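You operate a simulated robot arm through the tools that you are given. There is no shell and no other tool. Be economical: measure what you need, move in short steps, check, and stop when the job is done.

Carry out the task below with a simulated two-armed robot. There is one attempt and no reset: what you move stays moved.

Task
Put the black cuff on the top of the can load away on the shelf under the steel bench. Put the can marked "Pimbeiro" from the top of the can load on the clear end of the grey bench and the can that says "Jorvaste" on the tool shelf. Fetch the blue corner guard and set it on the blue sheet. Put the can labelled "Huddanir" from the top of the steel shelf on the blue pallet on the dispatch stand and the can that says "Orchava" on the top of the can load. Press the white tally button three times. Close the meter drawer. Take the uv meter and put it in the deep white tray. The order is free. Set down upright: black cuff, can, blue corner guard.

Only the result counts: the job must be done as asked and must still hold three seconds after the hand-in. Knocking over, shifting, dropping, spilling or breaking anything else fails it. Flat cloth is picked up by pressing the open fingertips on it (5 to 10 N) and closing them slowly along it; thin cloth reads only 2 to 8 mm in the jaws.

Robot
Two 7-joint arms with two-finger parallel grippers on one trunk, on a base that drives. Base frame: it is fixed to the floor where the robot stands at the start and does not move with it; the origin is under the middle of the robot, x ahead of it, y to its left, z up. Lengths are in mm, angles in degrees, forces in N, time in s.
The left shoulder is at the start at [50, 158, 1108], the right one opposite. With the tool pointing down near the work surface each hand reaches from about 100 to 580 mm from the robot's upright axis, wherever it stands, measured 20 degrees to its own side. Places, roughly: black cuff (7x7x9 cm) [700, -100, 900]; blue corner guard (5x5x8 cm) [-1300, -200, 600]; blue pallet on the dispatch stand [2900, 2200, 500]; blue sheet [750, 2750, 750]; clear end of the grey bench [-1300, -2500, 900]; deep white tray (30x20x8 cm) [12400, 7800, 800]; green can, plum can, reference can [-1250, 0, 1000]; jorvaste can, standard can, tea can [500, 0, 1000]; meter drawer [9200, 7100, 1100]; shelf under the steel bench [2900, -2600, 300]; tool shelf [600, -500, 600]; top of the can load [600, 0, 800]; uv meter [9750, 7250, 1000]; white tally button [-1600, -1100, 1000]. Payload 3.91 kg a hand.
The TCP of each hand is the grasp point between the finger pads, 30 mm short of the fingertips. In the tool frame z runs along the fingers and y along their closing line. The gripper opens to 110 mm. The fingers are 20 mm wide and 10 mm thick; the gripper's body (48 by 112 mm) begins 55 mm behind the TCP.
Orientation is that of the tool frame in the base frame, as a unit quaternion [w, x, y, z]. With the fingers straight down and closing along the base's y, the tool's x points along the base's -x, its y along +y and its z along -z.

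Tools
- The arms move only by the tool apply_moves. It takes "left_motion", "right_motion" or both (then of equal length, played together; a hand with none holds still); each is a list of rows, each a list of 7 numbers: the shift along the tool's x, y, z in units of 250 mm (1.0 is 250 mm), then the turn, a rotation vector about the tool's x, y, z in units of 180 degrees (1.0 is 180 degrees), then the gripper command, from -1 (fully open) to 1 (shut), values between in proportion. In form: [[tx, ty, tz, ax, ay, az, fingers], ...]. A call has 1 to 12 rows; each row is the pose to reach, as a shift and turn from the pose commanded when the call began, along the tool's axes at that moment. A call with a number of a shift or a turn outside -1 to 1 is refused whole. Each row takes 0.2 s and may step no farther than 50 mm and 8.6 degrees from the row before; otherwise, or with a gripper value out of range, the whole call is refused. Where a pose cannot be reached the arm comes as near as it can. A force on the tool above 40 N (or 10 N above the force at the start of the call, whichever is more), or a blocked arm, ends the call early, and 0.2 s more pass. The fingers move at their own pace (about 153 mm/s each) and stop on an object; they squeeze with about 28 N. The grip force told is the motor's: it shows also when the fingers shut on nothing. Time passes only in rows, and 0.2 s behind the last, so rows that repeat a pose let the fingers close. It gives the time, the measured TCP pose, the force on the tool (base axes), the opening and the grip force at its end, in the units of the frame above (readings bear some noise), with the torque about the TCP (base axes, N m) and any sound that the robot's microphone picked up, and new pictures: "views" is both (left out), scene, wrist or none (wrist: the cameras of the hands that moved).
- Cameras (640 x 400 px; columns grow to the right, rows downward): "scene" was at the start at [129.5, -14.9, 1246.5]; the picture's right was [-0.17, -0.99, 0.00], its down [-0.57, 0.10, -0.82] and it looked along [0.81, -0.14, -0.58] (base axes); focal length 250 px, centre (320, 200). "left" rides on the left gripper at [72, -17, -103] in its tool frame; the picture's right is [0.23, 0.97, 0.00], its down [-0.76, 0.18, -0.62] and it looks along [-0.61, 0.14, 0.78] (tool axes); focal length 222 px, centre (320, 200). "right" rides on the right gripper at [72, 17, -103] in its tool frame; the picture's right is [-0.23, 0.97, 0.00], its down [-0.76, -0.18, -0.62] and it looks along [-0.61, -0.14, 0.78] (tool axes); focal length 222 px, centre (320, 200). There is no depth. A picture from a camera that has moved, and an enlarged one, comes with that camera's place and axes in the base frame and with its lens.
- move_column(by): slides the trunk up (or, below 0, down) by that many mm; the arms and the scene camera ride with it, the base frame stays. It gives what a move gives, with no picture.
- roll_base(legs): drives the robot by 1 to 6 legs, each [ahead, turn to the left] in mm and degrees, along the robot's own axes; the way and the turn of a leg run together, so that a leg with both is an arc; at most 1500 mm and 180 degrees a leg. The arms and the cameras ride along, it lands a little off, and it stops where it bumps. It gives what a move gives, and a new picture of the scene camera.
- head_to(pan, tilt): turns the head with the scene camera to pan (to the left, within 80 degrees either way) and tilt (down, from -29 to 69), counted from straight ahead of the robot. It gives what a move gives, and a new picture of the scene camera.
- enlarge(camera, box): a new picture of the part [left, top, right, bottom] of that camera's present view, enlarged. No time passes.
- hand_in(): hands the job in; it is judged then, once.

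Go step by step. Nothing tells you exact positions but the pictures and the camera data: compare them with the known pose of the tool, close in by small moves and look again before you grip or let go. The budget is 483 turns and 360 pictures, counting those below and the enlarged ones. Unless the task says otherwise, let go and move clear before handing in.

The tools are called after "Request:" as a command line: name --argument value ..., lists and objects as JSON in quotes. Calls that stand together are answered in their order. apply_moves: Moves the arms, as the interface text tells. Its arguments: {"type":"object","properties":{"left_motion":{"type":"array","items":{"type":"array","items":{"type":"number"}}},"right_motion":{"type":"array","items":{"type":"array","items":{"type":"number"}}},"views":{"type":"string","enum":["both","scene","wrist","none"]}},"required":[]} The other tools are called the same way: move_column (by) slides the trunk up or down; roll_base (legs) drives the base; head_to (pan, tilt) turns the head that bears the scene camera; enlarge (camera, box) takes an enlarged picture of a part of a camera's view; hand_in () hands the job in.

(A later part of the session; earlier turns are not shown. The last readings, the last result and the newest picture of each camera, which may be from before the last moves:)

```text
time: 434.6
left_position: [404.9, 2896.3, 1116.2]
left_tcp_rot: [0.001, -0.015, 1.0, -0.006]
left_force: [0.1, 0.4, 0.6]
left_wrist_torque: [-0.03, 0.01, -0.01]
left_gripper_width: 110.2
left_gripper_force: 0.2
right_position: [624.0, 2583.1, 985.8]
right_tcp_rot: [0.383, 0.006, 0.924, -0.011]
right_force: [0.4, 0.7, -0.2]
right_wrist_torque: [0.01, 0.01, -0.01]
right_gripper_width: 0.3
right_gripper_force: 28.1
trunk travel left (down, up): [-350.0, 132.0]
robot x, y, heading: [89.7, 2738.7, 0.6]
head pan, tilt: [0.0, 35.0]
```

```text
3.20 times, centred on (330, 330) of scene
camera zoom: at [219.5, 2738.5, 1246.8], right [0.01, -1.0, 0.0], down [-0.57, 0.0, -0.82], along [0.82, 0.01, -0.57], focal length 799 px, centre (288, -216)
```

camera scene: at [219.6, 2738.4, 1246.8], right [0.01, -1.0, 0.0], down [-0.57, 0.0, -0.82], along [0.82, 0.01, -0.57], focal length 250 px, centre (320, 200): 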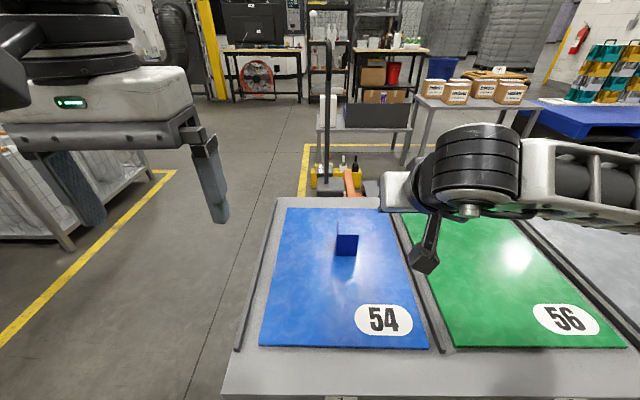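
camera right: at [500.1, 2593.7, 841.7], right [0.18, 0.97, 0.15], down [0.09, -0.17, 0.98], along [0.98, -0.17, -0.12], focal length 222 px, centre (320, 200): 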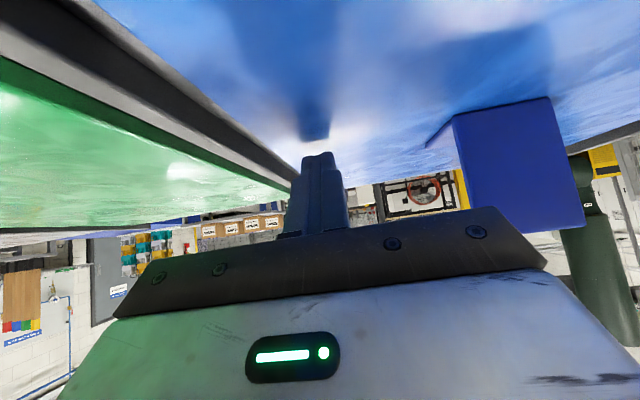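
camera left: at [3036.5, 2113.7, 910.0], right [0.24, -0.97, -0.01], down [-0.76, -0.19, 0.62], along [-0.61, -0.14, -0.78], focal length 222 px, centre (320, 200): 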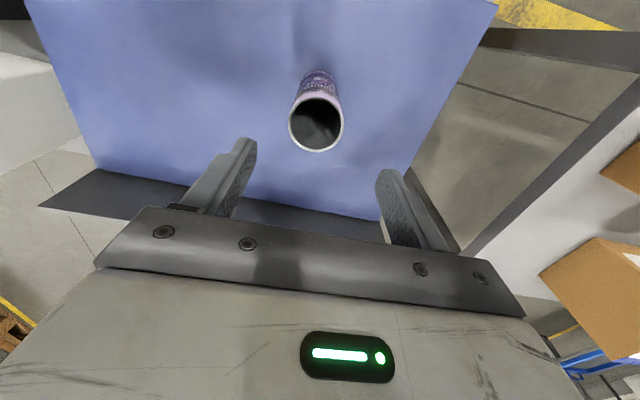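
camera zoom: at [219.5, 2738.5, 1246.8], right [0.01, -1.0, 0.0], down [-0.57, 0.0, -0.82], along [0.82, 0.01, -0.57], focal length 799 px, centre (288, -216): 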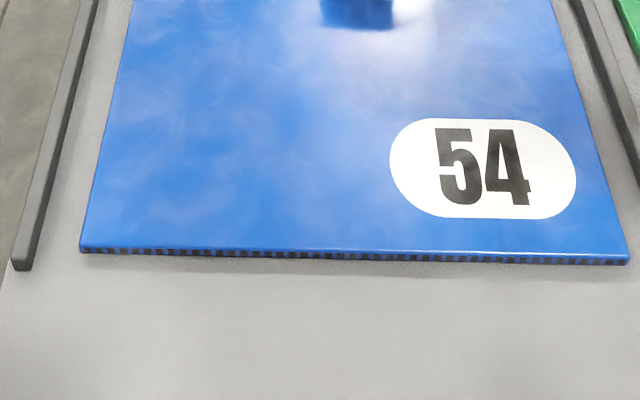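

The sheet is within ~2–5 mm of its original place with the guard upright on it. Now level the right hand and back away toward the far area.

Request:
apply_moves --right_motion '[[0.1, 0, -0.12, 0, 0.03, 0, 1], [0.2, 0, -0.26, 0, 0.07, 0, 1], [0.3, 0, -0.38, 0, 0.11, 0, 0], [0.4, 0, -0.48, 0, 0.15, 0, -1], [0.46, 0, -0.55, 0, 0.19, 0, -1], [0.48, 0, -0.58, 0, 0.225, 0, -1], [0.48, 0, -0.58, 0, 0.25, 0, -1]]' --views "none"

Request:
roll_base --legs '[[-400, 0], [0, 75], [870, 0], [0, -75]]'

Request:
head_to --pan 15 --tilt 5

```text
time: 436.2
left_position: [404.5, 2895.8, 1117.3]
left_tcp_rot: [0.002, -0.014, 1.0, -0.005]
left_force: [-0.6, -0.1, -0.7]
left_wrist_torque: [-0.01, 0.0, -0.05]
left_gripper_width: 110.1
left_gripper_force: 0.0
right_position: [437.1, 2589.2, 1003.3]
right_tcp_rot: [-0.001, 0.011, 1.0, -0.008]
right_force: [0.0, -0.1, -0.5]
right_wrist_torque: [0.01, -0.03, 0.0]
right_gripper_width: 109.8
right_gripper_force: 0.0
trunk travel left (down, up): [-350.0, 132.0]
robot x, y, heading: [90.5, 2737.3, 0.6]
head pan, tilt: [0.0, 35.0]
```

```text
time: 449.4
left_position: [212.9, 3749.8, 1117.7]
left_tcp_rot: [0.002, -0.025, 1.0, -0.005]
left_force: [-0.3, -0.1, 0.2]
left_wrist_torque: [-0.01, -0.02, -0.02]
left_gripper_width: 110.1
left_gripper_force: 0.0
right_position: [252.6, 3443.7, 1003.3]
right_tcp_rot: [0.001, 0.001, 1.0, -0.007]
right_force: [0.4, -0.2, -0.1]
right_wrist_torque: [-0.01, 0.02, 0.01]
right_gripper_width: 109.9
right_gripper_force: 0.1
trunk travel left (down, up): [-350.0, 132.0]
robot x, y, heading: [-99.9, 3587.5, 1.5]
head pan, tilt: [0.0, 35.0]
camera scene: at [31.7, 3588.6, 1246.9], right [0.03, -1.0, 0.0], down [-0.57, -0.02, -0.82], along [0.82, 0.02, -0.57], focal length 250 px, centre (320, 200)
```

scene: 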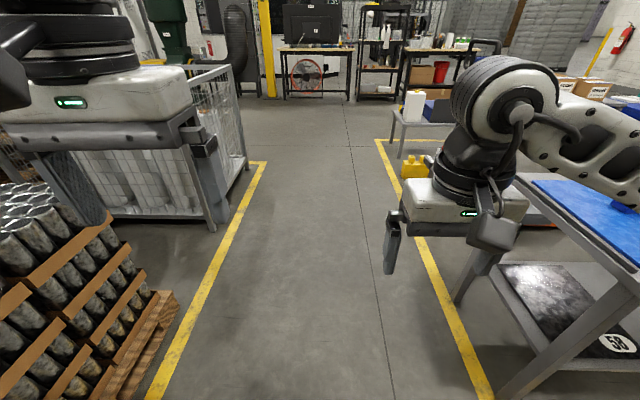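

```text
time: 450.4
left_position: [213.3, 3750.2, 1116.7]
left_tcp_rot: [0.002, -0.023, 1.0, -0.006]
left_force: [-0.5, 0.4, -1.0]
left_wrist_torque: [-0.01, 0.01, -0.06]
left_gripper_width: 110.0
left_gripper_force: 0.0
right_position: [252.4, 3444.0, 1004.5]
right_tcp_rot: [0.0, 0.001, 1.0, -0.007]
right_force: [-0.2, -0.7, -0.1]
right_wrist_torque: [-0.02, 0.0, 0.02]
right_gripper_width: 110.1
right_gripper_force: 0.0
trunk travel left (down, up): [-350.0, 132.0]
robot x, y, heading: [-100.8, 3586.5, 1.4]
head pan, tilt: [15.0, 5.0]
camera scene: at [31.8, 3612.5, 1295.0], right [0.29, -0.96, 0.0], down [-0.08, -0.03, -1.0], along [0.95, 0.28, -0.09], focal length 250 px, centre (320, 200)
```

scene: 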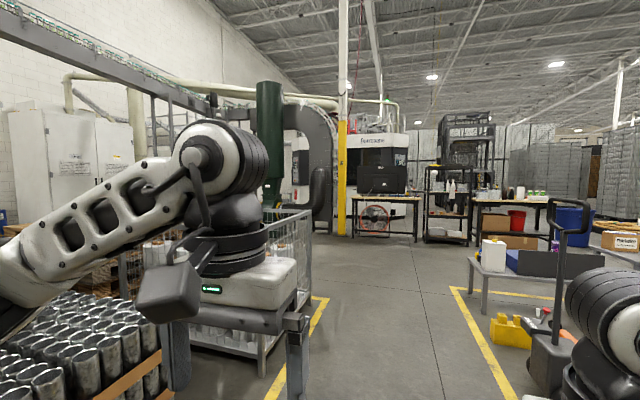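

The corridor is clear; drive east along it.

Request:
roll_base --legs '[[0, -1], [1500, 0], [1500, 0]]'

Request:
head_to --pan 35 --tilt 8

```text
time: 465.2
left_position: [3218.4, 3783.7, 1117.3]
left_tcp_rot: [0.001, -0.018, 1.0, -0.005]
left_force: [0.5, 0.2, -0.6]
left_wrist_torque: [0.0, 0.0, -0.01]
left_gripper_width: 110.1
left_gripper_force: 0.1
right_position: [3253.3, 3477.5, 1003.2]
right_tcp_rot: [0.001, 0.007, 1.0, -0.009]
right_force: [-0.3, -0.6, -0.2]
right_wrist_torque: [-0.02, -0.01, 0.0]
right_gripper_width: 109.9
right_gripper_force: 0.0
trunk travel left (down, up): [-350.0, 132.0]
robot x, y, heading: [2902.1, 3623.3, 0.7]
head pan, tilt: [15.0, 5.0]
camera scene: at [3035.5, 3649.1, 1295.0], right [0.27, -0.96, 0.0], down [-0.08, -0.02, -1.0], along [0.96, 0.27, -0.09], focal length 250 px, centre (320, 200)
```

scene: 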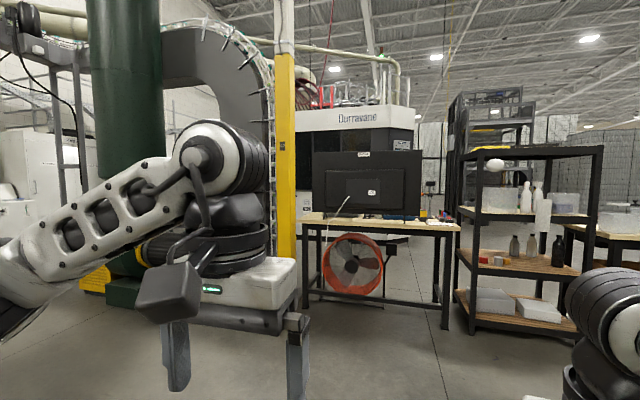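

```text
time: 466.0
left_position: [3217.7, 3784.7, 1116.9]
left_tcp_rot: [0.002, -0.016, 1.0, -0.005]
left_force: [0.4, 0.2, -0.3]
left_wrist_torque: [0.0, -0.01, 0.05]
left_gripper_width: 110.1
left_gripper_force: 0.0
right_position: [3253.1, 3476.3, 1004.6]
right_tcp_rot: [0.001, 0.008, 1.0, -0.007]
right_force: [0.4, 0.6, 0.8]
right_wrist_torque: [0.02, 0.06, 0.01]
right_gripper_width: 110.1
right_gripper_force: 0.0
trunk travel left (down, up): [-350.0, 132.0]
robot x, y, heading: [2902.0, 3619.9, 0.6]
head pan, tilt: [35.0, 8.0]
camera scene: at [3022.2, 3678.2, 1290.2], right [0.58, -0.81, 0.0], down [-0.11, -0.08, -0.99], along [0.8, 0.58, -0.14], focal length 250 px, centre (320, 200)
```

scene: 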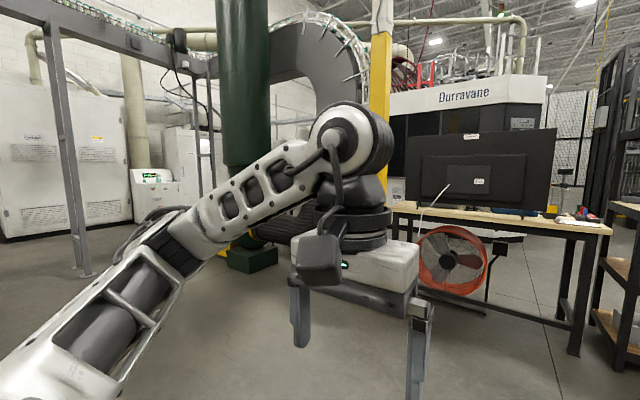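

I need to find a passage toward (9200,7100). Look around with the head.

Request:
head_to --pan -15 --tilt 12

Request:
head_to --pan 70 --tilt 12

```text
time: 467.2
left_position: [3217.8, 3784.9, 1116.2]
left_tcp_rot: [0.002, -0.017, 1.0, -0.005]
left_force: [-0.1, 0.4, 0.1]
left_wrist_torque: [0.05, -0.01, 0.01]
left_gripper_width: 109.9
left_gripper_force: 0.1
right_position: [3254.0, 3476.9, 1003.7]
right_tcp_rot: [0.0, 0.008, 1.0, -0.008]
right_force: [0.1, 0.1, 0.3]
right_wrist_torque: [0.0, -0.03, -0.01]
right_gripper_width: 110.1
right_gripper_force: 0.2
trunk travel left (down, up): [-350.0, 132.0]
robot x, y, heading: [2903.4, 3626.6, 0.7]
head pan, tilt: [-15.0, 12.0]
camera scene: at [3037.4, 3601.3, 1283.7], right [-0.24, -0.97, 0.0], down [-0.2, 0.05, -0.98], along [0.95, -0.24, -0.21], focal length 250 px, centre (320, 200)
```

scene: 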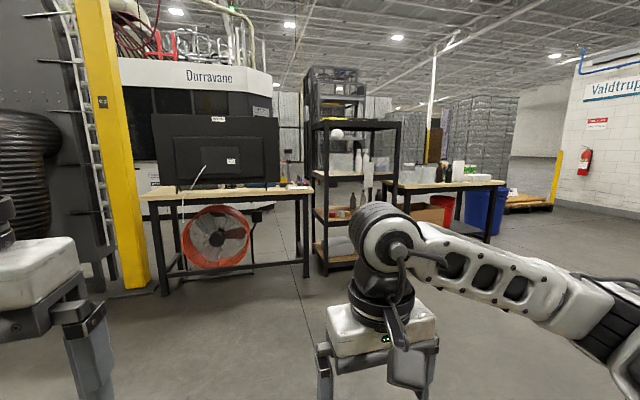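

```text
time: 468.8
left_position: [3218.3, 3784.4, 1117.1]
left_tcp_rot: [0.001, -0.017, 1.0, -0.006]
left_force: [0.4, 1.1, -0.3]
left_wrist_torque: [0.01, 0.01, -0.01]
left_gripper_width: 110.2
left_gripper_force: 0.0
right_position: [3254.1, 3476.7, 1003.6]
right_tcp_rot: [0.001, 0.008, 1.0, -0.008]
right_force: [-0.4, 0.5, -0.2]
right_wrist_torque: [0.0, 0.0, -0.01]
right_gripper_width: 109.7
right_gripper_force: 0.1
trunk travel left (down, up): [-350.0, 132.0]
robot x, y, heading: [2905.4, 3621.4, 0.7]
head pan, tilt: [70.0, 12.0]
camera scene: at [2977.7, 3712.1, 1283.7], right [0.94, -0.33, 0.0], down [-0.07, -0.2, -0.98], along [0.32, 0.92, -0.21], focal length 250 px, centre (320, 200)
```

scene: 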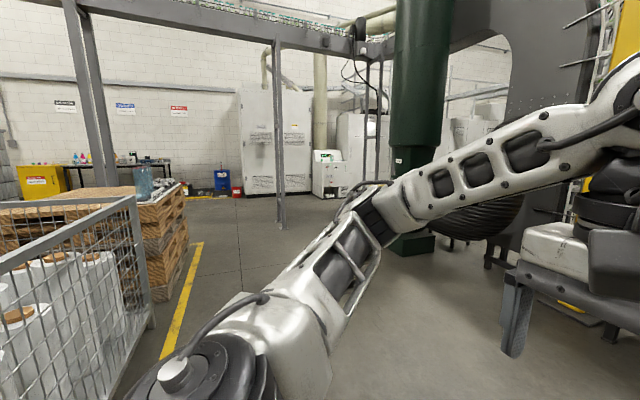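

No opening on this side; the free passage is around the tables to the south-east. I drive south through the open floor, then east.

Request:
roll_base --legs '[[0, -33], [1200, 0], [0, -51], [1500, 0], [1500, 0], [0, 60]]'

Request:
head_to --pan 5 --tilt 12

```text
time: 495.4
left_position: [4548.9, 26.2, 1116.2]
left_tcp_rot: [0.001, 0.202, 0.979, -0.006]
left_force: [-0.5, -0.6, 0.1]
left_wrist_torque: [0.0, 0.0, -0.01]
left_gripper_width: 110.2
left_gripper_force: 0.1
right_position: [4449.5, -266.5, 1004.1]
right_tcp_rot: [-0.001, 0.227, 0.974, -0.008]
right_force: [-0.2, 0.0, -0.1]
right_wrist_torque: [-0.04, 0.01, -0.03]
right_gripper_width: 110.0
right_gripper_force: 0.1
trunk travel left (down, up): [-350.0, 132.0]
robot x, y, heading: [4197.0, 13.9, -24.5]
head pan, tilt: [70.0, 12.0]
camera scene: at [4300.9, 64.3, 1283.7], right [0.71, -0.7, 0.0], down [-0.15, -0.15, -0.98], along [0.68, 0.7, -0.21], focal length 250 px, centre (320, 200)
```

scene: 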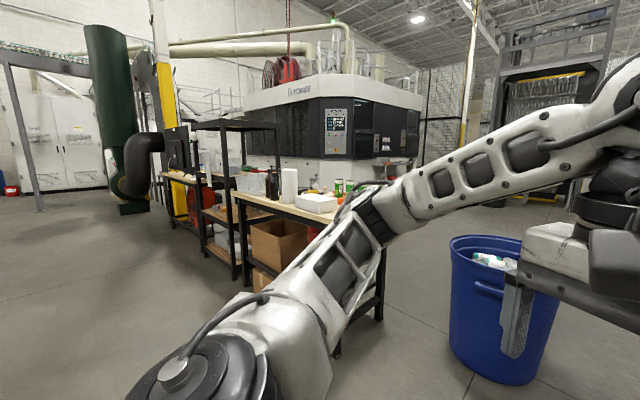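

```text
time: 496.8
left_position: [4548.8, 24.6, 1116.3]
left_tcp_rot: [0.001, 0.202, 0.979, -0.006]
left_force: [1.3, 0.1, 0.6]
left_wrist_torque: [-0.01, 0.01, -0.01]
left_gripper_width: 110.0
left_gripper_force: 0.1
right_position: [4450.5, -267.5, 1003.3]
right_tcp_rot: [0.0, 0.226, 0.974, -0.008]
right_force: [0.3, -0.2, 0.0]
right_wrist_torque: [-0.02, 0.05, 0.04]
right_gripper_width: 110.1
right_gripper_force: 0.1
trunk travel left (down, up): [-350.0, 132.0]
robot x, y, heading: [4199.1, 13.2, -24.5]
head pan, tilt: [5.0, 12.0]
camera scene: at [4323.6, -33.4, 1283.7], right [-0.33, -0.94, 0.0], down [-0.2, 0.07, -0.98], along [0.92, -0.32, -0.21], focal length 250 px, centre (320, 200)
```

scene: 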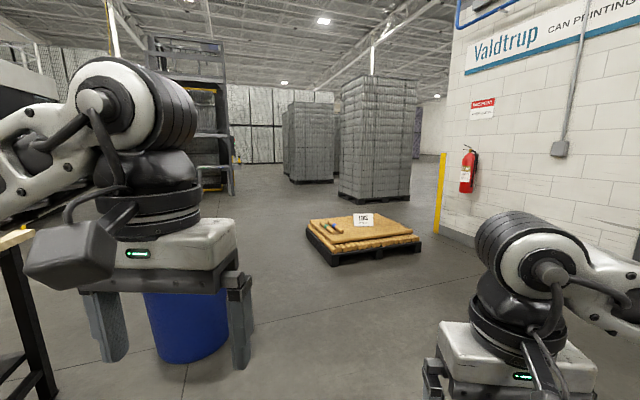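

Passage exists between the blue barrel and the yellow-topped pallet. Drive through.

Request:
roll_base --legs '[[1350, 0], [0, 24], [1350, 0], [0, 45]]'

Request:
head_to --pan 0 --tilt 10

```text
time: 513.2
left_position: [6895.4, -234.5, 1118.0]
left_tcp_rot: [0.004, -0.382, 0.924, -0.004]
left_force: [-0.5, 0.3, 0.2]
left_wrist_torque: [0.01, 0.03, 0.02]
left_gripper_width: 110.2
left_gripper_force: 0.0
right_position: [7129.7, -436.9, 1003.5]
right_tcp_rot: [0.004, -0.358, 0.934, -0.007]
right_force: [0.4, 0.2, -0.6]
right_wrist_torque: [0.05, -0.02, -0.02]
right_gripper_width: 110.0
right_gripper_force: 0.0
trunk travel left (down, up): [-350.0, 132.0]
robot x, y, heading: [6776.9, -567.7, 43.6]
head pan, tilt: [5.0, 12.0]
camera scene: at [6867.8, -470.0, 1283.7], right [0.75, -0.66, 0.0], down [-0.14, -0.16, -0.98], along [0.65, 0.73, -0.21], focal length 250 px, centre (320, 200)
```

scene: 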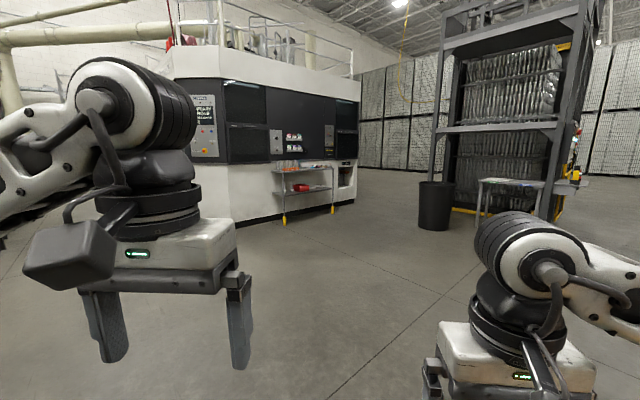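

```text
time: 513.8
left_position: [6895.0, -236.4, 1117.4]
left_tcp_rot: [0.003, -0.383, 0.924, -0.005]
left_force: [0.8, -0.7, -0.6]
left_wrist_torque: [0.04, 0.01, 0.0]
left_gripper_width: 110.0
left_gripper_force: 0.0
right_position: [7130.8, -437.4, 1004.1]
right_tcp_rot: [0.004, -0.359, 0.933, -0.007]
right_force: [-0.2, -0.5, 0.2]
right_wrist_torque: [0.0, 0.0, -0.02]
right_gripper_width: 110.1
right_gripper_force: 0.0
trunk travel left (down, up): [-350.0, 132.0]
robot x, y, heading: [6774.5, -566.8, 43.7]
head pan, tilt: [0.0, 10.0]
camera scene: at [6873.6, -475.9, 1287.0], right [0.69, -0.72, 0.0], down [-0.13, -0.12, -0.98], along [0.71, 0.68, -0.17], focal length 250 px, centre (320, 200)
```

scene: 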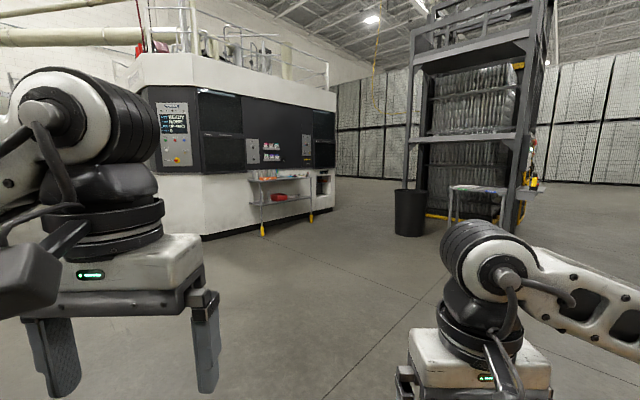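

The route continues right of the Durravane machine. Drive NE between it and the rack.

Request:
roll_base --legs '[[0, -4], [1500, 0], [1500, 0], [1300, 0]]'

Request:
head_to --pan 25 --tilt 10

```text
time: 534.9
left_position: [10246.2, 2489.7, 1117.4]
left_tcp_rot: [0.004, -0.343, 0.939, -0.004]
left_force: [0.0, 0.4, -0.5]
left_wrist_torque: [0.01, 0.05, -0.03]
left_gripper_width: 109.8
left_gripper_force: 0.0
right_position: [10464.1, 2270.6, 1004.4]
right_tcp_rot: [0.003, -0.32, 0.947, -0.007]
right_force: [0.2, -0.5, -0.3]
right_wrist_torque: [-0.02, -0.01, -0.02]
right_gripper_width: 110.0
right_gripper_force: 0.1
trunk travel left (down, up): [-350.0, 132.0]
robot x, y, heading: [10101.6, 2168.4, 39.2]
head pan, tilt: [0.0, 10.0]
camera scene: at [10205.3, 2253.1, 1287.0], right [0.63, -0.78, 0.0], down [-0.14, -0.11, -0.98], along [0.77, 0.62, -0.17], focal length 250 px, centre (320, 200)
```

scene: 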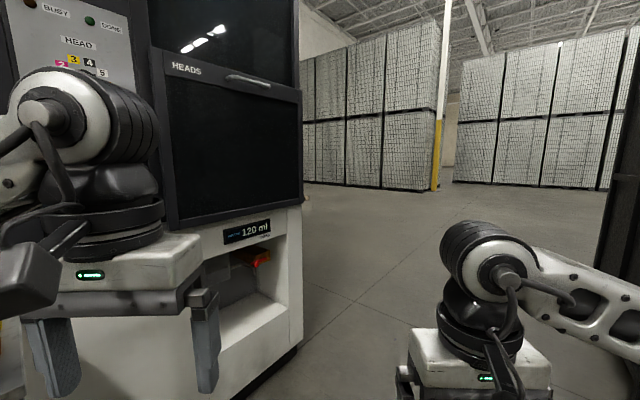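

```text
time: 535.8
left_position: [10246.5, 2490.8, 1116.6]
left_tcp_rot: [0.004, -0.343, 0.939, -0.004]
left_force: [-1.0, 0.6, -0.4]
left_wrist_torque: [-0.02, 0.02, 0.03]
left_gripper_width: 109.7
left_gripper_force: 0.1
right_position: [10464.0, 2270.3, 1003.4]
right_tcp_rot: [0.004, -0.32, 0.947, -0.007]
right_force: [0.5, -0.1, -0.2]
right_wrist_torque: [0.0, 0.01, -0.01]
right_gripper_width: 110.0
right_gripper_force: 0.0
trunk travel left (down, up): [-350.0, 132.0]
robot x, y, heading: [10100.7, 2169.2, 38.8]
head pan, tilt: [25.0, 10.0]
camera scene: at [10173.8, 2278.0, 1287.0], right [0.9, -0.44, 0.0], down [-0.08, -0.16, -0.98], along [0.43, 0.88, -0.17], focal length 250 px, centre (320, 200)
```

scene: 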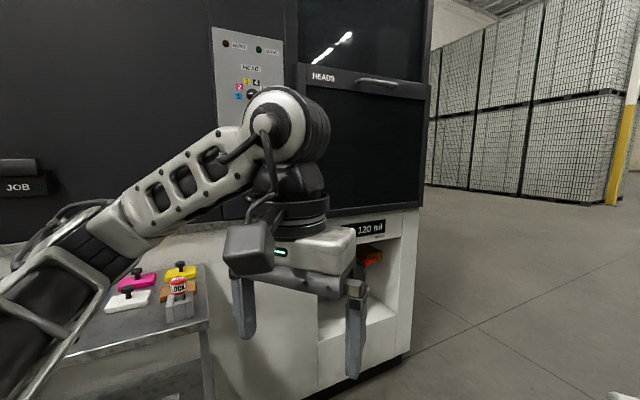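

Continue past the machine's right corner, then turn north.

Request:
roll_base --legs '[[0, -22], [1500, 0], [550, 0], [0, 73], [900, 0]]'

Request:
head_to --pan 20 --tilt 10

```text
time: 553.1
left_position: [11927.2, 3656.5, 1121.2]
left_tcp_rot: [-0.002, 0.717, -0.697, 0.001]
left_force: [0.6, 0.5, 1.0]
left_wrist_torque: [-0.01, 0.0, -0.01]
left_gripper_width: 109.9
left_gripper_force: 0.0
right_position: [12238.0, 3684.1, 1006.7]
right_tcp_rot: [0.007, -0.693, 0.721, 0.002]
right_force: [0.2, -0.7, 0.6]
right_wrist_torque: [0.01, -0.02, 0.0]
right_gripper_width: 110.0
right_gripper_force: 0.0
trunk travel left (down, up): [-350.0, 132.0]
robot x, y, heading: [12077.3, 3346.8, 89.8]
head pan, tilt: [25.0, 10.0]
stopped in leg 5: the robot was blocked; the commanded pose is now the measured one
camera scene: at [12051.6, 3458.9, 1289.4], right [0.91, 0.42, 0.0], down [0.06, -0.15, -0.99], along [-0.41, 0.9, -0.16], focal length 250 px, centre (320, 200)
```

scene: 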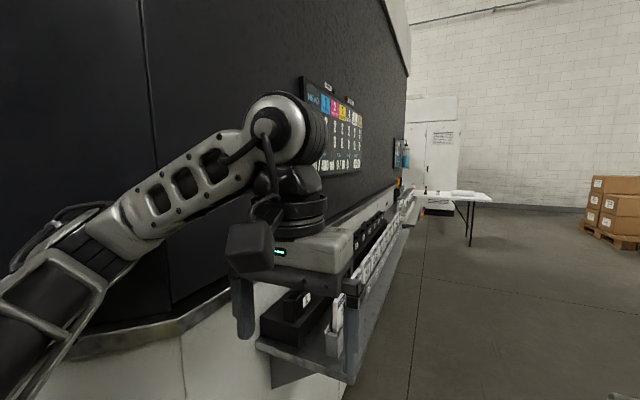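

```text
time: 553.8
left_position: [11928.4, 3655.9, 1118.6]
left_tcp_rot: [-0.003, 0.716, -0.698, 0.001]
left_force: [0.9, -0.3, -1.2]
left_wrist_torque: [0.02, 0.02, 0.0]
left_gripper_width: 110.0
left_gripper_force: 0.0
right_position: [12237.6, 3683.0, 1006.9]
right_tcp_rot: [0.007, -0.693, 0.721, 0.002]
right_force: [0.2, -0.7, -0.6]
right_wrist_torque: [0.0, -0.01, 0.0]
right_gripper_width: 110.1
right_gripper_force: 0.0
trunk travel left (down, up): [-350.0, 132.0]
robot x, y, heading: [12076.4, 3350.6, 89.4]
head pan, tilt: [20.0, 10.0]
camera scene: at [12058.7, 3460.9, 1289.0], right [0.94, 0.34, 0.0], down [0.05, -0.15, -0.99], along [-0.33, 0.93, -0.16], focal length 250 px, centre (320, 200)
```

scene: 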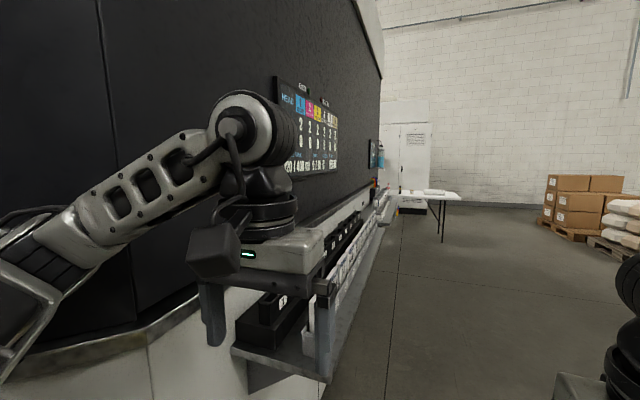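

Bumped near the machine's side shelf; nothing disturbed. Back off and shift right.

Request:
roll_base --legs '[[-200, 0], [0, -50], [650, 0], [0, 50], [1500, 0]]'

Request:
head_to --pan 30 --tilt 15

```text
time: 570.2
left_position: [12438.3, 5390.6, 1113.3]
left_tcp_rot: [0.0, 0.714, -0.7, 0.009]
left_force: [0.6, 0.0, -0.1]
left_wrist_torque: [0.02, 0.01, -0.01]
left_gripper_width: 109.9
left_gripper_force: 0.1
right_position: [12748.4, 5414.3, 1003.6]
right_tcp_rot: [0.005, -0.691, 0.723, -0.005]
right_force: [0.5, -0.3, 0.0]
right_wrist_torque: [-0.01, 0.01, -0.02]
right_gripper_width: 109.9
right_gripper_force: 0.2
trunk travel left (down, up): [-350.0, 132.0]
robot x, y, heading: [12595.4, 5071.1, 89.4]
head pan, tilt: [20.0, 10.0]
camera scene: at [12566.3, 5198.3, 1287.0], right [0.94, 0.33, 0.0], down [0.06, -0.16, -0.98], along [-0.33, 0.93, -0.17], focal length 250 px, centre (320, 200)
```

scene: 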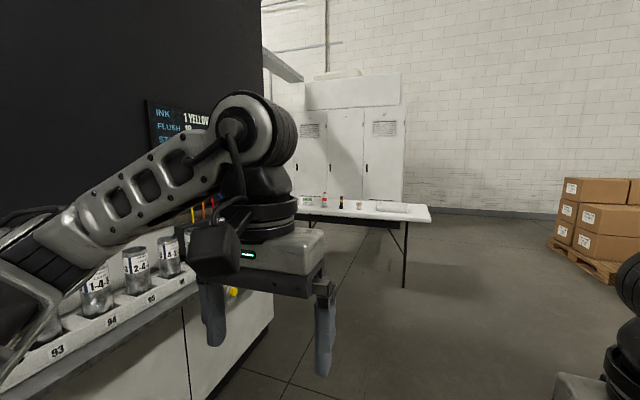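

```text
time: 570.9
left_position: [12437.6, 5390.8, 1113.6]
left_tcp_rot: [0.0, 0.714, -0.7, 0.009]
left_force: [0.0, -0.8, 0.0]
left_wrist_torque: [-0.01, -0.01, 0.03]
left_gripper_width: 110.1
left_gripper_force: 0.1
right_position: [12748.6, 5416.4, 1003.9]
right_tcp_rot: [0.006, -0.691, 0.723, -0.005]
right_force: [0.3, -0.1, 0.4]
right_wrist_torque: [-0.01, -0.04, 0.02]
right_gripper_width: 110.0
right_gripper_force: 0.1
trunk travel left (down, up): [-350.0, 132.0]
robot x, y, heading: [12596.1, 5067.6, 89.2]
head pan, tilt: [30.0, 15.0]
camera scene: at [12551.4, 5191.9, 1278.9], right [0.87, 0.49, 0.0], down [0.13, -0.23, -0.97], along [-0.47, 0.84, -0.26], focal length 250 px, centre (320, 200)
```

scene: 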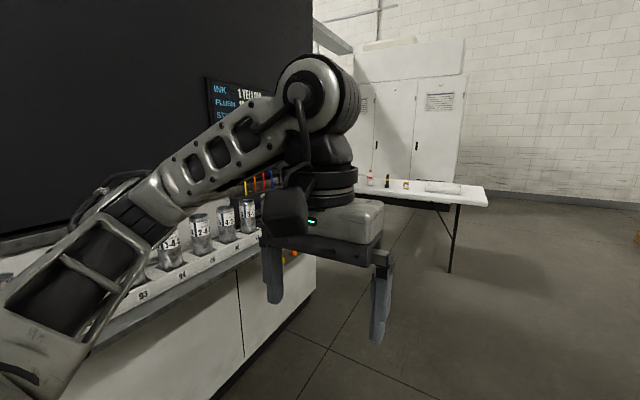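

The white table with the tray is ahead left. Drive up to it and look.

Request:
roll_base --legs '[[1350, 0]]'

Request:
head_to --pan 10 --tilt 25

Request:
head_to --pan 75 --tilt 12

```text
time: 577.6
left_position: [12448.7, 6734.0, 1114.2]
left_tcp_rot: [0.0, 0.716, -0.698, 0.009]
left_force: [-0.2, 0.4, -0.6]
left_wrist_torque: [0.0, -0.04, -0.03]
left_gripper_width: 110.2
left_gripper_force: 0.0
right_position: [12759.0, 6760.6, 1002.0]
right_tcp_rot: [0.006, -0.694, 0.72, -0.005]
right_force: [0.2, 0.0, 0.3]
right_wrist_torque: [-0.01, 0.0, 0.02]
right_gripper_width: 109.9
right_gripper_force: 0.0
trunk travel left (down, up): [-350.0, 132.0]
robot x, y, heading: [12608.0, 6412.0, 89.9]
head pan, tilt: [30.0, 15.0]
camera scene: at [12562.9, 6536.3, 1278.8], right [0.87, 0.49, 0.0], down [0.13, -0.23, -0.97], along [-0.48, 0.84, -0.26], focal length 250 px, centre (320, 200)
```

scene: 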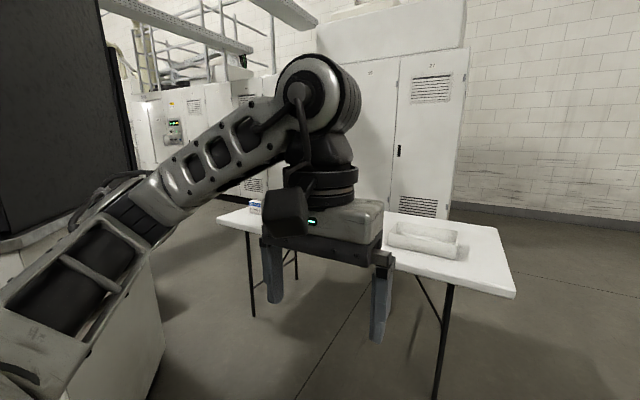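

```text
time: 578.5
left_position: [12448.9, 6734.3, 1114.7]
left_tcp_rot: [-0.001, 0.716, -0.698, 0.01]
left_force: [0.0, 0.2, 0.6]
left_wrist_torque: [0.01, -0.02, 0.03]
left_gripper_width: 110.0
left_gripper_force: 0.1
right_position: [12758.8, 6762.0, 1003.3]
right_tcp_rot: [0.005, -0.693, 0.721, -0.006]
right_force: [-0.6, 0.3, 0.0]
right_wrist_torque: [-0.02, 0.01, 0.0]
right_gripper_width: 110.3
right_gripper_force: 0.1
trunk travel left (down, up): [-350.0, 132.0]
robot x, y, heading: [12607.6, 6414.1, 89.6]
head pan, tilt: [10.0, 25.0]
camera scene: at [12593.6, 6545.8, 1262.7], right [0.99, 0.17, 0.0], down [0.07, -0.42, -0.91], along [-0.15, 0.89, -0.42], focal length 250 px, centre (320, 200)
```

scene: 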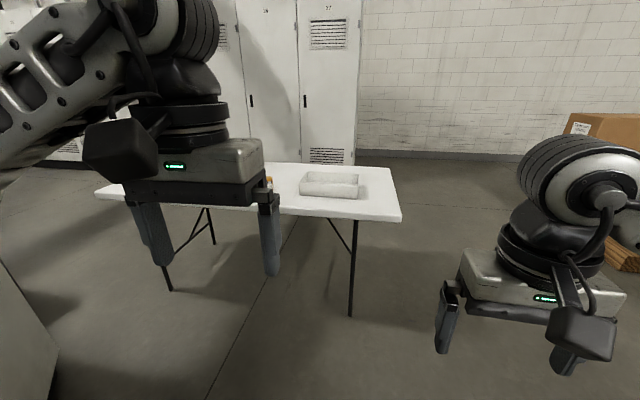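

```text
time: 579.8
left_position: [12448.5, 6734.5, 1115.8]
left_tcp_rot: [-0.001, 0.716, -0.698, 0.01]
left_force: [-0.3, 0.4, -0.1]
left_wrist_torque: [-0.01, 0.03, -0.01]
left_gripper_width: 110.0
left_gripper_force: 0.1
right_position: [12760.1, 6761.3, 1003.9]
right_tcp_rot: [0.005, -0.694, 0.72, -0.005]
right_force: [0.2, -0.1, 0.6]
right_wrist_torque: [0.0, 0.01, 0.0]
right_gripper_width: 110.0
right_gripper_force: 0.0
trunk travel left (down, up): [-350.0, 132.0]
robot x, y, heading: [12607.4, 6413.6, 89.9]
head pan, tilt: [75.0, 12.0]
camera scene: at [12519.2, 6479.7, 1283.7], right [0.27, 0.96, 0.0], down [0.2, -0.06, -0.98], along [-0.94, 0.26, -0.21], focal length 250 px, centre (320, 200)
```

scene: 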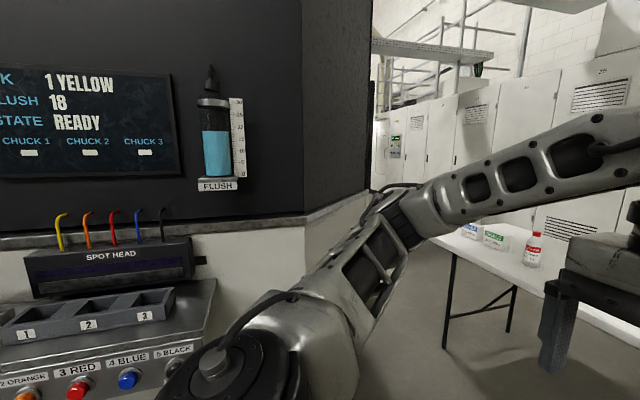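

The deep white tray is on the table at about (12450,7760). The meter area is behind the machine; I go around the table's right end and north side.

Request:
roll_base --legs '[[0, -45], [950, 0], [0, 45], [1500, 0], [350, 0], [0, 90]]'

Request:
head_to --pan 15 --tilt 12

```text
time: 601.7
left_position: [12973.5, 8774.9, 1114.3]
left_tcp_rot: [-0.008, 1.0, 0.026, 0.006]
left_force: [0.2, 0.1, 0.5]
left_wrist_torque: [0.05, 0.02, 0.0]
left_gripper_width: 110.0
left_gripper_force: 0.1
right_position: [12940.2, 9084.8, 1003.0]
right_tcp_rot: [-0.008, 1.0, -0.007, 0.0]
right_force: [-0.9, 0.6, 0.7]
right_wrist_torque: [0.02, 0.02, -0.02]
right_gripper_width: 109.9
right_gripper_force: 0.1
trunk travel left (down, up): [-350.0, 132.0]
robot x, y, heading: [13290.0, 8941.0, -179.1]
head pan, tilt: [75.0, 12.0]
camera scene: at [13229.9, 8848.6, 1283.7], right [-0.97, 0.24, 0.0], down [0.05, 0.2, -0.98], along [-0.24, -0.95, -0.21], focal length 250 px, centre (320, 200)
```

scene: 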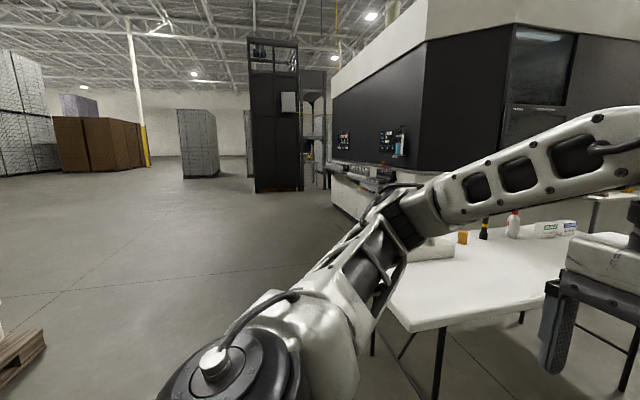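

```text
time: 603.0
left_position: [12974.1, 8774.5, 1114.0]
left_tcp_rot: [-0.007, 1.0, 0.025, 0.005]
left_force: [0.7, -0.3, 0.3]
left_wrist_torque: [-0.02, -0.02, 0.0]
left_gripper_width: 110.2
left_gripper_force: 0.1
right_position: [12940.2, 9084.6, 1003.8]
right_tcp_rot: [-0.008, 1.0, -0.007, 0.0]
right_force: [0.6, -0.4, -0.7]
right_wrist_torque: [0.0, 0.01, 0.01]
right_gripper_width: 110.0
right_gripper_force: 0.0
trunk travel left (down, up): [-350.0, 132.0]
robot x, y, heading: [13287.5, 8943.3, -178.9]
head pan, tilt: [15.0, 12.0]
camera scene: at [13162.8, 8913.3, 1283.7], right [-0.28, 0.96, 0.0], down [0.2, 0.06, -0.98], along [-0.94, -0.27, -0.21], focal length 250 px, centre (320, 200)
```

scene: 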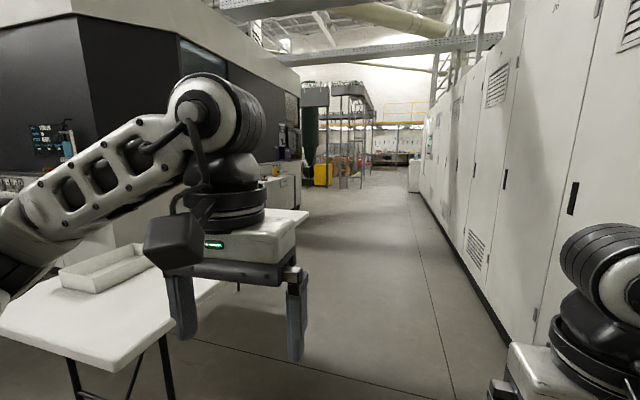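

A corridor runs west behind the machine. Drive along it.

Request:
roll_base --legs '[[1500, 0], [1500, 0], [400, 0]]'

Request:
head_to --pan 45 --tilt 15

```text
time: 619.6
left_position: [9572.4, 8676.7, 1115.4]
left_tcp_rot: [-0.007, 0.999, 0.032, 0.006]
left_force: [0.3, -1.0, -0.6]
left_wrist_torque: [0.0, -0.02, 0.01]
left_gripper_width: 109.8
left_gripper_force: 0.0
right_position: [9534.0, 8987.0, 1002.9]
right_tcp_rot: [-0.008, 1.0, -0.001, 0.0]
right_force: [-0.2, 0.5, 0.6]
right_wrist_torque: [-0.02, 0.0, 0.01]
right_gripper_width: 110.1
right_gripper_force: 0.1
trunk travel left (down, up): [-350.0, 132.0]
robot x, y, heading: [9887.5, 8847.2, -178.0]
head pan, tilt: [15.0, 12.0]
camera scene: at [9760.0, 8818.4, 1283.7], right [-0.29, 0.96, 0.0], down [0.2, 0.06, -0.98], along [-0.94, -0.28, -0.21], focal length 250 px, centre (320, 200)
```

scene: 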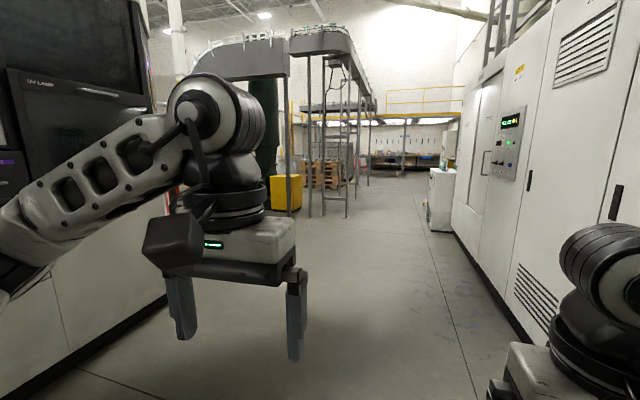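

```text
time: 620.5
left_position: [9573.1, 8676.6, 1114.1]
left_tcp_rot: [-0.007, 0.999, 0.032, 0.006]
left_force: [-0.2, -0.4, 0.5]
left_wrist_torque: [0.03, 0.0, 0.01]
left_gripper_width: 110.2
left_gripper_force: 0.1
right_position: [9535.7, 8986.6, 1003.6]
right_tcp_rot: [-0.008, 1.0, -0.001, -0.001]
right_force: [0.1, -0.6, 0.3]
right_wrist_torque: [0.02, 0.01, 0.0]
right_gripper_width: 110.1
right_gripper_force: 0.0
trunk travel left (down, up): [-350.0, 132.0]
robot x, y, heading: [9887.1, 8845.6, -178.3]
head pan, tilt: [45.0, 15.0]
camera scene: at [9785.6, 8777.3, 1278.9], right [-0.73, 0.69, 0.0], down [0.18, 0.19, -0.97], along [-0.66, -0.7, -0.26], focal length 250 px, centre (320, 200)
```

scene: 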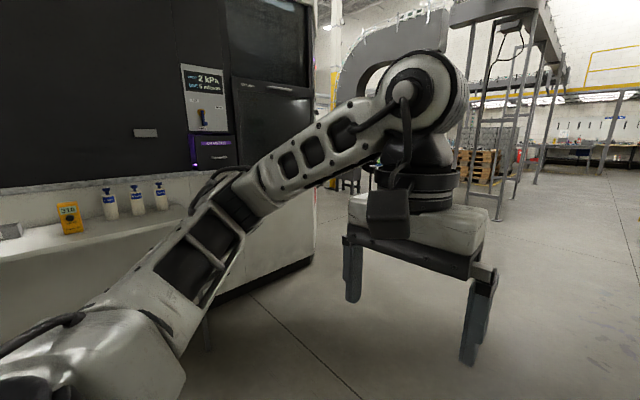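

There: the yellow UV meter on the ledge, and the purple-lit meter drawer. Turn to face the machine.

Request:
roll_base --legs '[[0, 88]]'

Request:
head_to --pan -8 --tilt 12

```text
time: 624.7
left_position: [10043.0, 8527.4, 1114.2]
left_tcp_rot: [-0.009, 0.699, 0.715, -0.001]
left_force: [0.1, -0.6, 0.7]
left_wrist_torque: [0.02, 0.02, -0.03]
left_gripper_width: 109.8
left_gripper_force: 0.1
right_position: [9732.5, 8501.2, 1003.1]
right_tcp_rot: [-0.007, 0.722, 0.692, -0.005]
right_force: [0.4, -1.1, -0.4]
right_wrist_torque: [-0.03, 0.0, -0.04]
right_gripper_width: 110.0
right_gripper_force: 0.0
trunk travel left (down, up): [-350.0, 132.0]
robot x, y, heading: [9889.1, 8847.0, -90.6]
head pan, tilt: [45.0, 15.0]
camera scene: at [9954.7, 8739.9, 1278.8], right [-0.71, -0.7, 0.0], down [-0.18, 0.18, -0.97], along [0.68, -0.69, -0.26], focal length 250 px, centre (320, 200)
```

scene: 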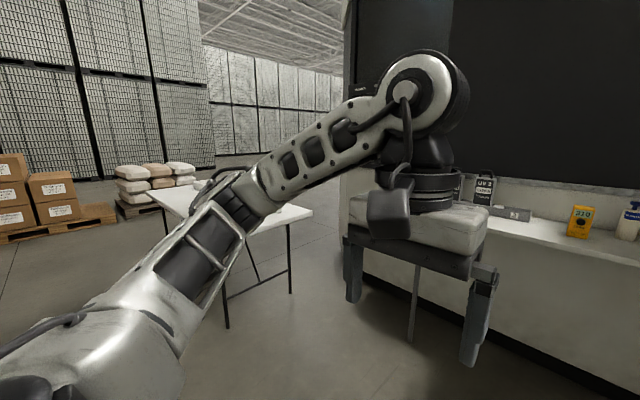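

```text
time: 625.9
left_position: [10043.5, 8526.3, 1114.1]
left_tcp_rot: [-0.009, 0.699, 0.715, 0.0]
left_force: [0.4, -0.5, 0.9]
left_wrist_torque: [0.0, 0.01, 0.0]
left_gripper_width: 109.8
left_gripper_force: 0.0
right_position: [9732.3, 8500.2, 1003.7]
right_tcp_rot: [-0.005, 0.722, 0.692, -0.006]
right_force: [0.1, 0.0, 0.3]
right_wrist_torque: [0.02, 0.03, -0.01]
right_gripper_width: 110.1
right_gripper_force: 0.1
trunk travel left (down, up): [-350.0, 132.0]
robot x, y, heading: [9888.1, 8845.1, -90.4]
head pan, tilt: [-8.0, 12.0]
camera scene: at [9875.4, 8714.4, 1283.7], right [-0.99, 0.15, 0.0], down [0.03, 0.21, -0.98], along [-0.14, -0.97, -0.21], focal length 250 px, centre (320, 200)
```

scene: 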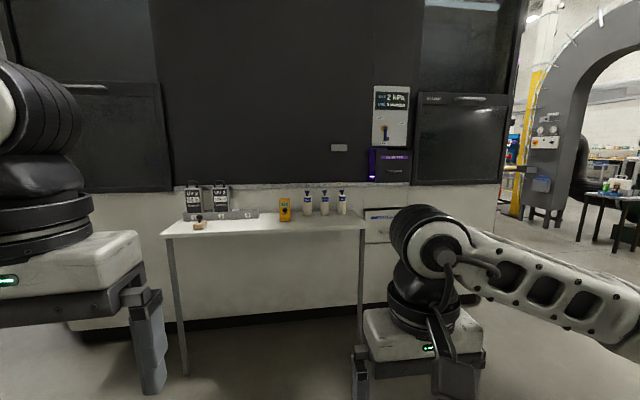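

Drive closer and enlarge the drawer and meter.

Request:
roll_base --legs '[[600, 0]]'

Request:
head_to --pan -10 --tilt 18

Request:
enlarge --camera "scene" --box '[360, 80, 480, 180]'

```text
time: 629.3
left_position: [10037.1, 7922.8, 1114.9]
left_tcp_rot: [-0.01, 0.698, 0.716, -0.001]
left_force: [0.2, 0.2, -0.5]
left_wrist_torque: [0.01, 0.01, -0.03]
left_gripper_width: 109.9
left_gripper_force: 0.1
right_position: [9725.5, 7897.5, 1003.0]
right_tcp_rot: [-0.006, 0.721, 0.693, -0.006]
right_force: [0.3, 0.2, -0.4]
right_wrist_torque: [0.0, 0.03, 0.01]
right_gripper_width: 110.1
right_gripper_force: 0.0
trunk travel left (down, up): [-350.0, 132.0]
robot x, y, heading: [9882.5, 8242.6, -90.9]
head pan, tilt: [-8.0, 12.0]
camera scene: at [9869.4, 8110.2, 1283.7], right [-0.99, 0.15, 0.0], down [0.03, 0.21, -0.98], along [-0.15, -0.97, -0.21], focal length 250 px, centre (320, 200)
```

scene: 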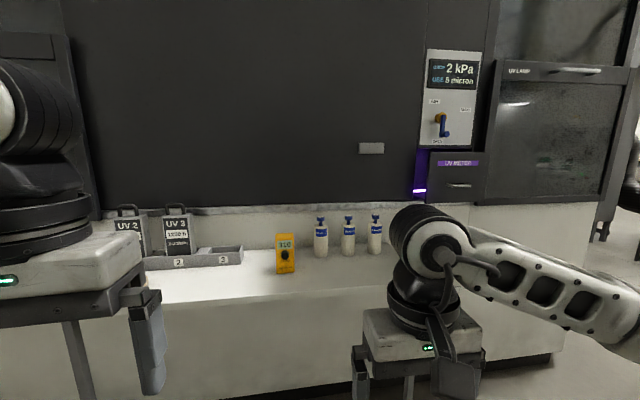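

```text
time: 630.0
left_position: [10038.0, 7922.0, 1114.0]
left_tcp_rot: [-0.009, 0.699, 0.715, 0.0]
left_force: [0.5, 0.2, 0.5]
left_wrist_torque: [0.02, 0.0, -0.01]
left_gripper_width: 110.0
left_gripper_force: 0.1
right_position: [9726.1, 7897.4, 1002.2]
right_tcp_rot: [-0.006, 0.722, 0.692, -0.006]
right_force: [-1.3, -0.3, -0.2]
right_wrist_torque: [-0.02, 0.02, 0.01]
right_gripper_width: 110.2
right_gripper_force: 0.0
trunk travel left (down, up): [-350.0, 132.0]
robot x, y, heading: [9878.5, 8240.4, -90.4]
head pan, tilt: [-10.0, 18.0]
camera scene: at [9866.2, 8110.9, 1274.0], right [-0.98, 0.18, 0.0], down [0.06, 0.3, -0.95], along [-0.17, -0.94, -0.31], focal length 250 px, centre (320, 200)
```

scene: 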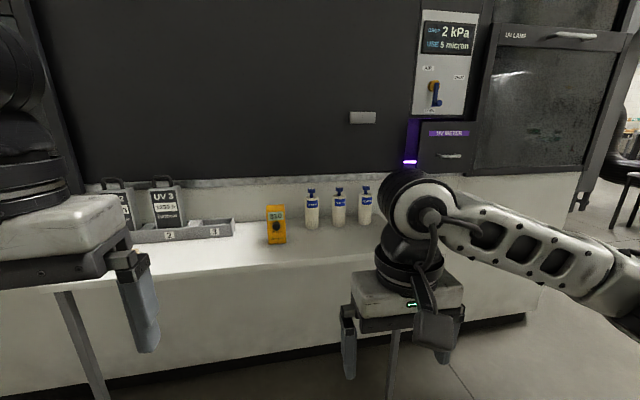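

```text
4.00 times, centred on (420, 130) of scene
camera zoom: at [9866.2, 8110.9, 1274.0], right [-0.98, 0.18, 0.0], down [0.06, 0.3, -0.95], along [-0.17, -0.94, -0.31], focal length 998 px, centre (-80, 480)
```

zoom: 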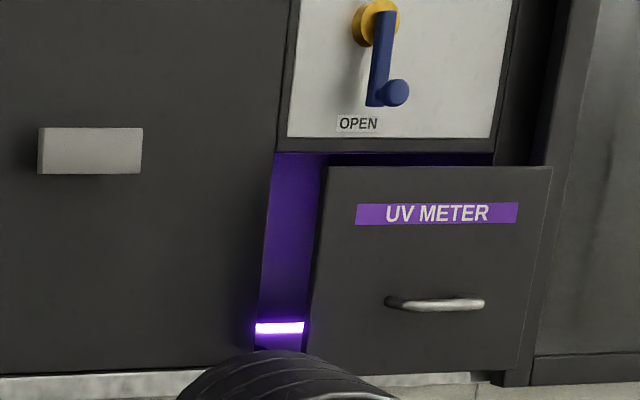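

The UV METER drawer is slightly open; its handle is at about (9175,7221,1130). The yellow meter stands at about (9877,7310), base z≈862, top ≈998. First the drawer: reposition in front of it.

Request:
roll_base --legs '[[-250, 0], [0, -90], [560, 0], [0, 90], [560, 0]]'

Request:
head_to --pan -12 --tilt 20

```text
time: 645.0
left_position: [9475.5, 7611.9, 1113.8]
left_tcp_rot: [-0.009, 0.699, 0.715, 0.0]
left_force: [-0.4, 0.0, 0.0]
left_wrist_torque: [0.03, 0.02, -0.04]
left_gripper_width: 109.9
left_gripper_force: 0.0
right_position: [9165.9, 7586.2, 1004.0]
right_tcp_rot: [-0.005, 0.721, 0.692, -0.006]
right_force: [-0.7, 0.2, 0.0]
right_wrist_torque: [-0.02, 0.01, 0.03]
right_gripper_width: 109.9
right_gripper_force: 0.0
trunk travel left (down, up): [-350.0, 132.0]
robot x, y, heading: [9321.8, 7926.8, -90.5]
head pan, tilt: [-10.0, 18.0]
camera scene: at [9305.5, 7799.5, 1273.9], right [-0.98, 0.18, 0.0], down [0.06, 0.3, -0.95], along [-0.17, -0.94, -0.31], focal length 250 px, centre (320, 200)
```

scene: 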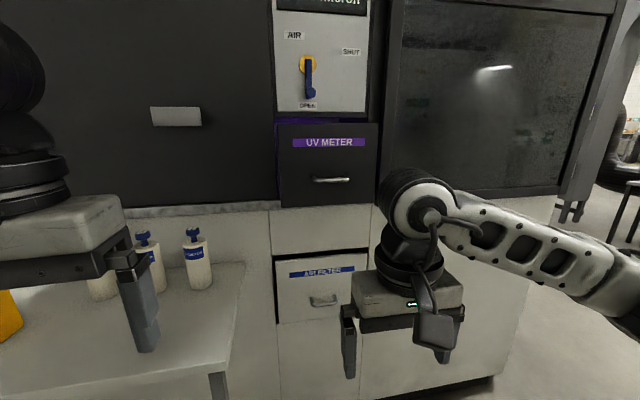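

```text
time: 645.7
left_position: [9477.5, 7613.2, 1113.9]
left_tcp_rot: [-0.009, 0.698, 0.716, -0.001]
left_force: [-0.6, -0.6, -0.3]
left_wrist_torque: [0.0, -0.01, 0.02]
left_gripper_width: 110.0
left_gripper_force: 0.0
right_position: [9165.6, 7587.5, 1004.3]
right_tcp_rot: [-0.006, 0.722, 0.692, -0.006]
right_force: [0.3, -0.4, 0.1]
right_wrist_torque: [-0.02, -0.02, -0.02]
right_gripper_width: 109.9
right_gripper_force: 0.1
trunk travel left (down, up): [-350.0, 132.0]
robot x, y, heading: [9318.2, 7930.0, -90.4]
head pan, tilt: [-12.0, 20.0]
camera scene: at [9302.4, 7800.6, 1270.7], right [-0.98, 0.22, 0.0], down [0.07, 0.33, -0.94], along [-0.2, -0.92, -0.34], focal length 250 px, centre (320, 200)
```

scene: 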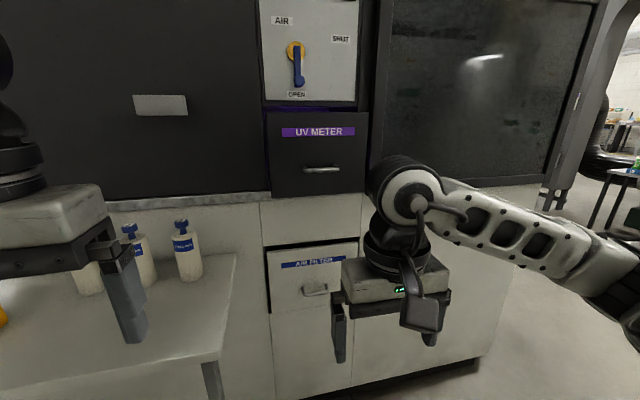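

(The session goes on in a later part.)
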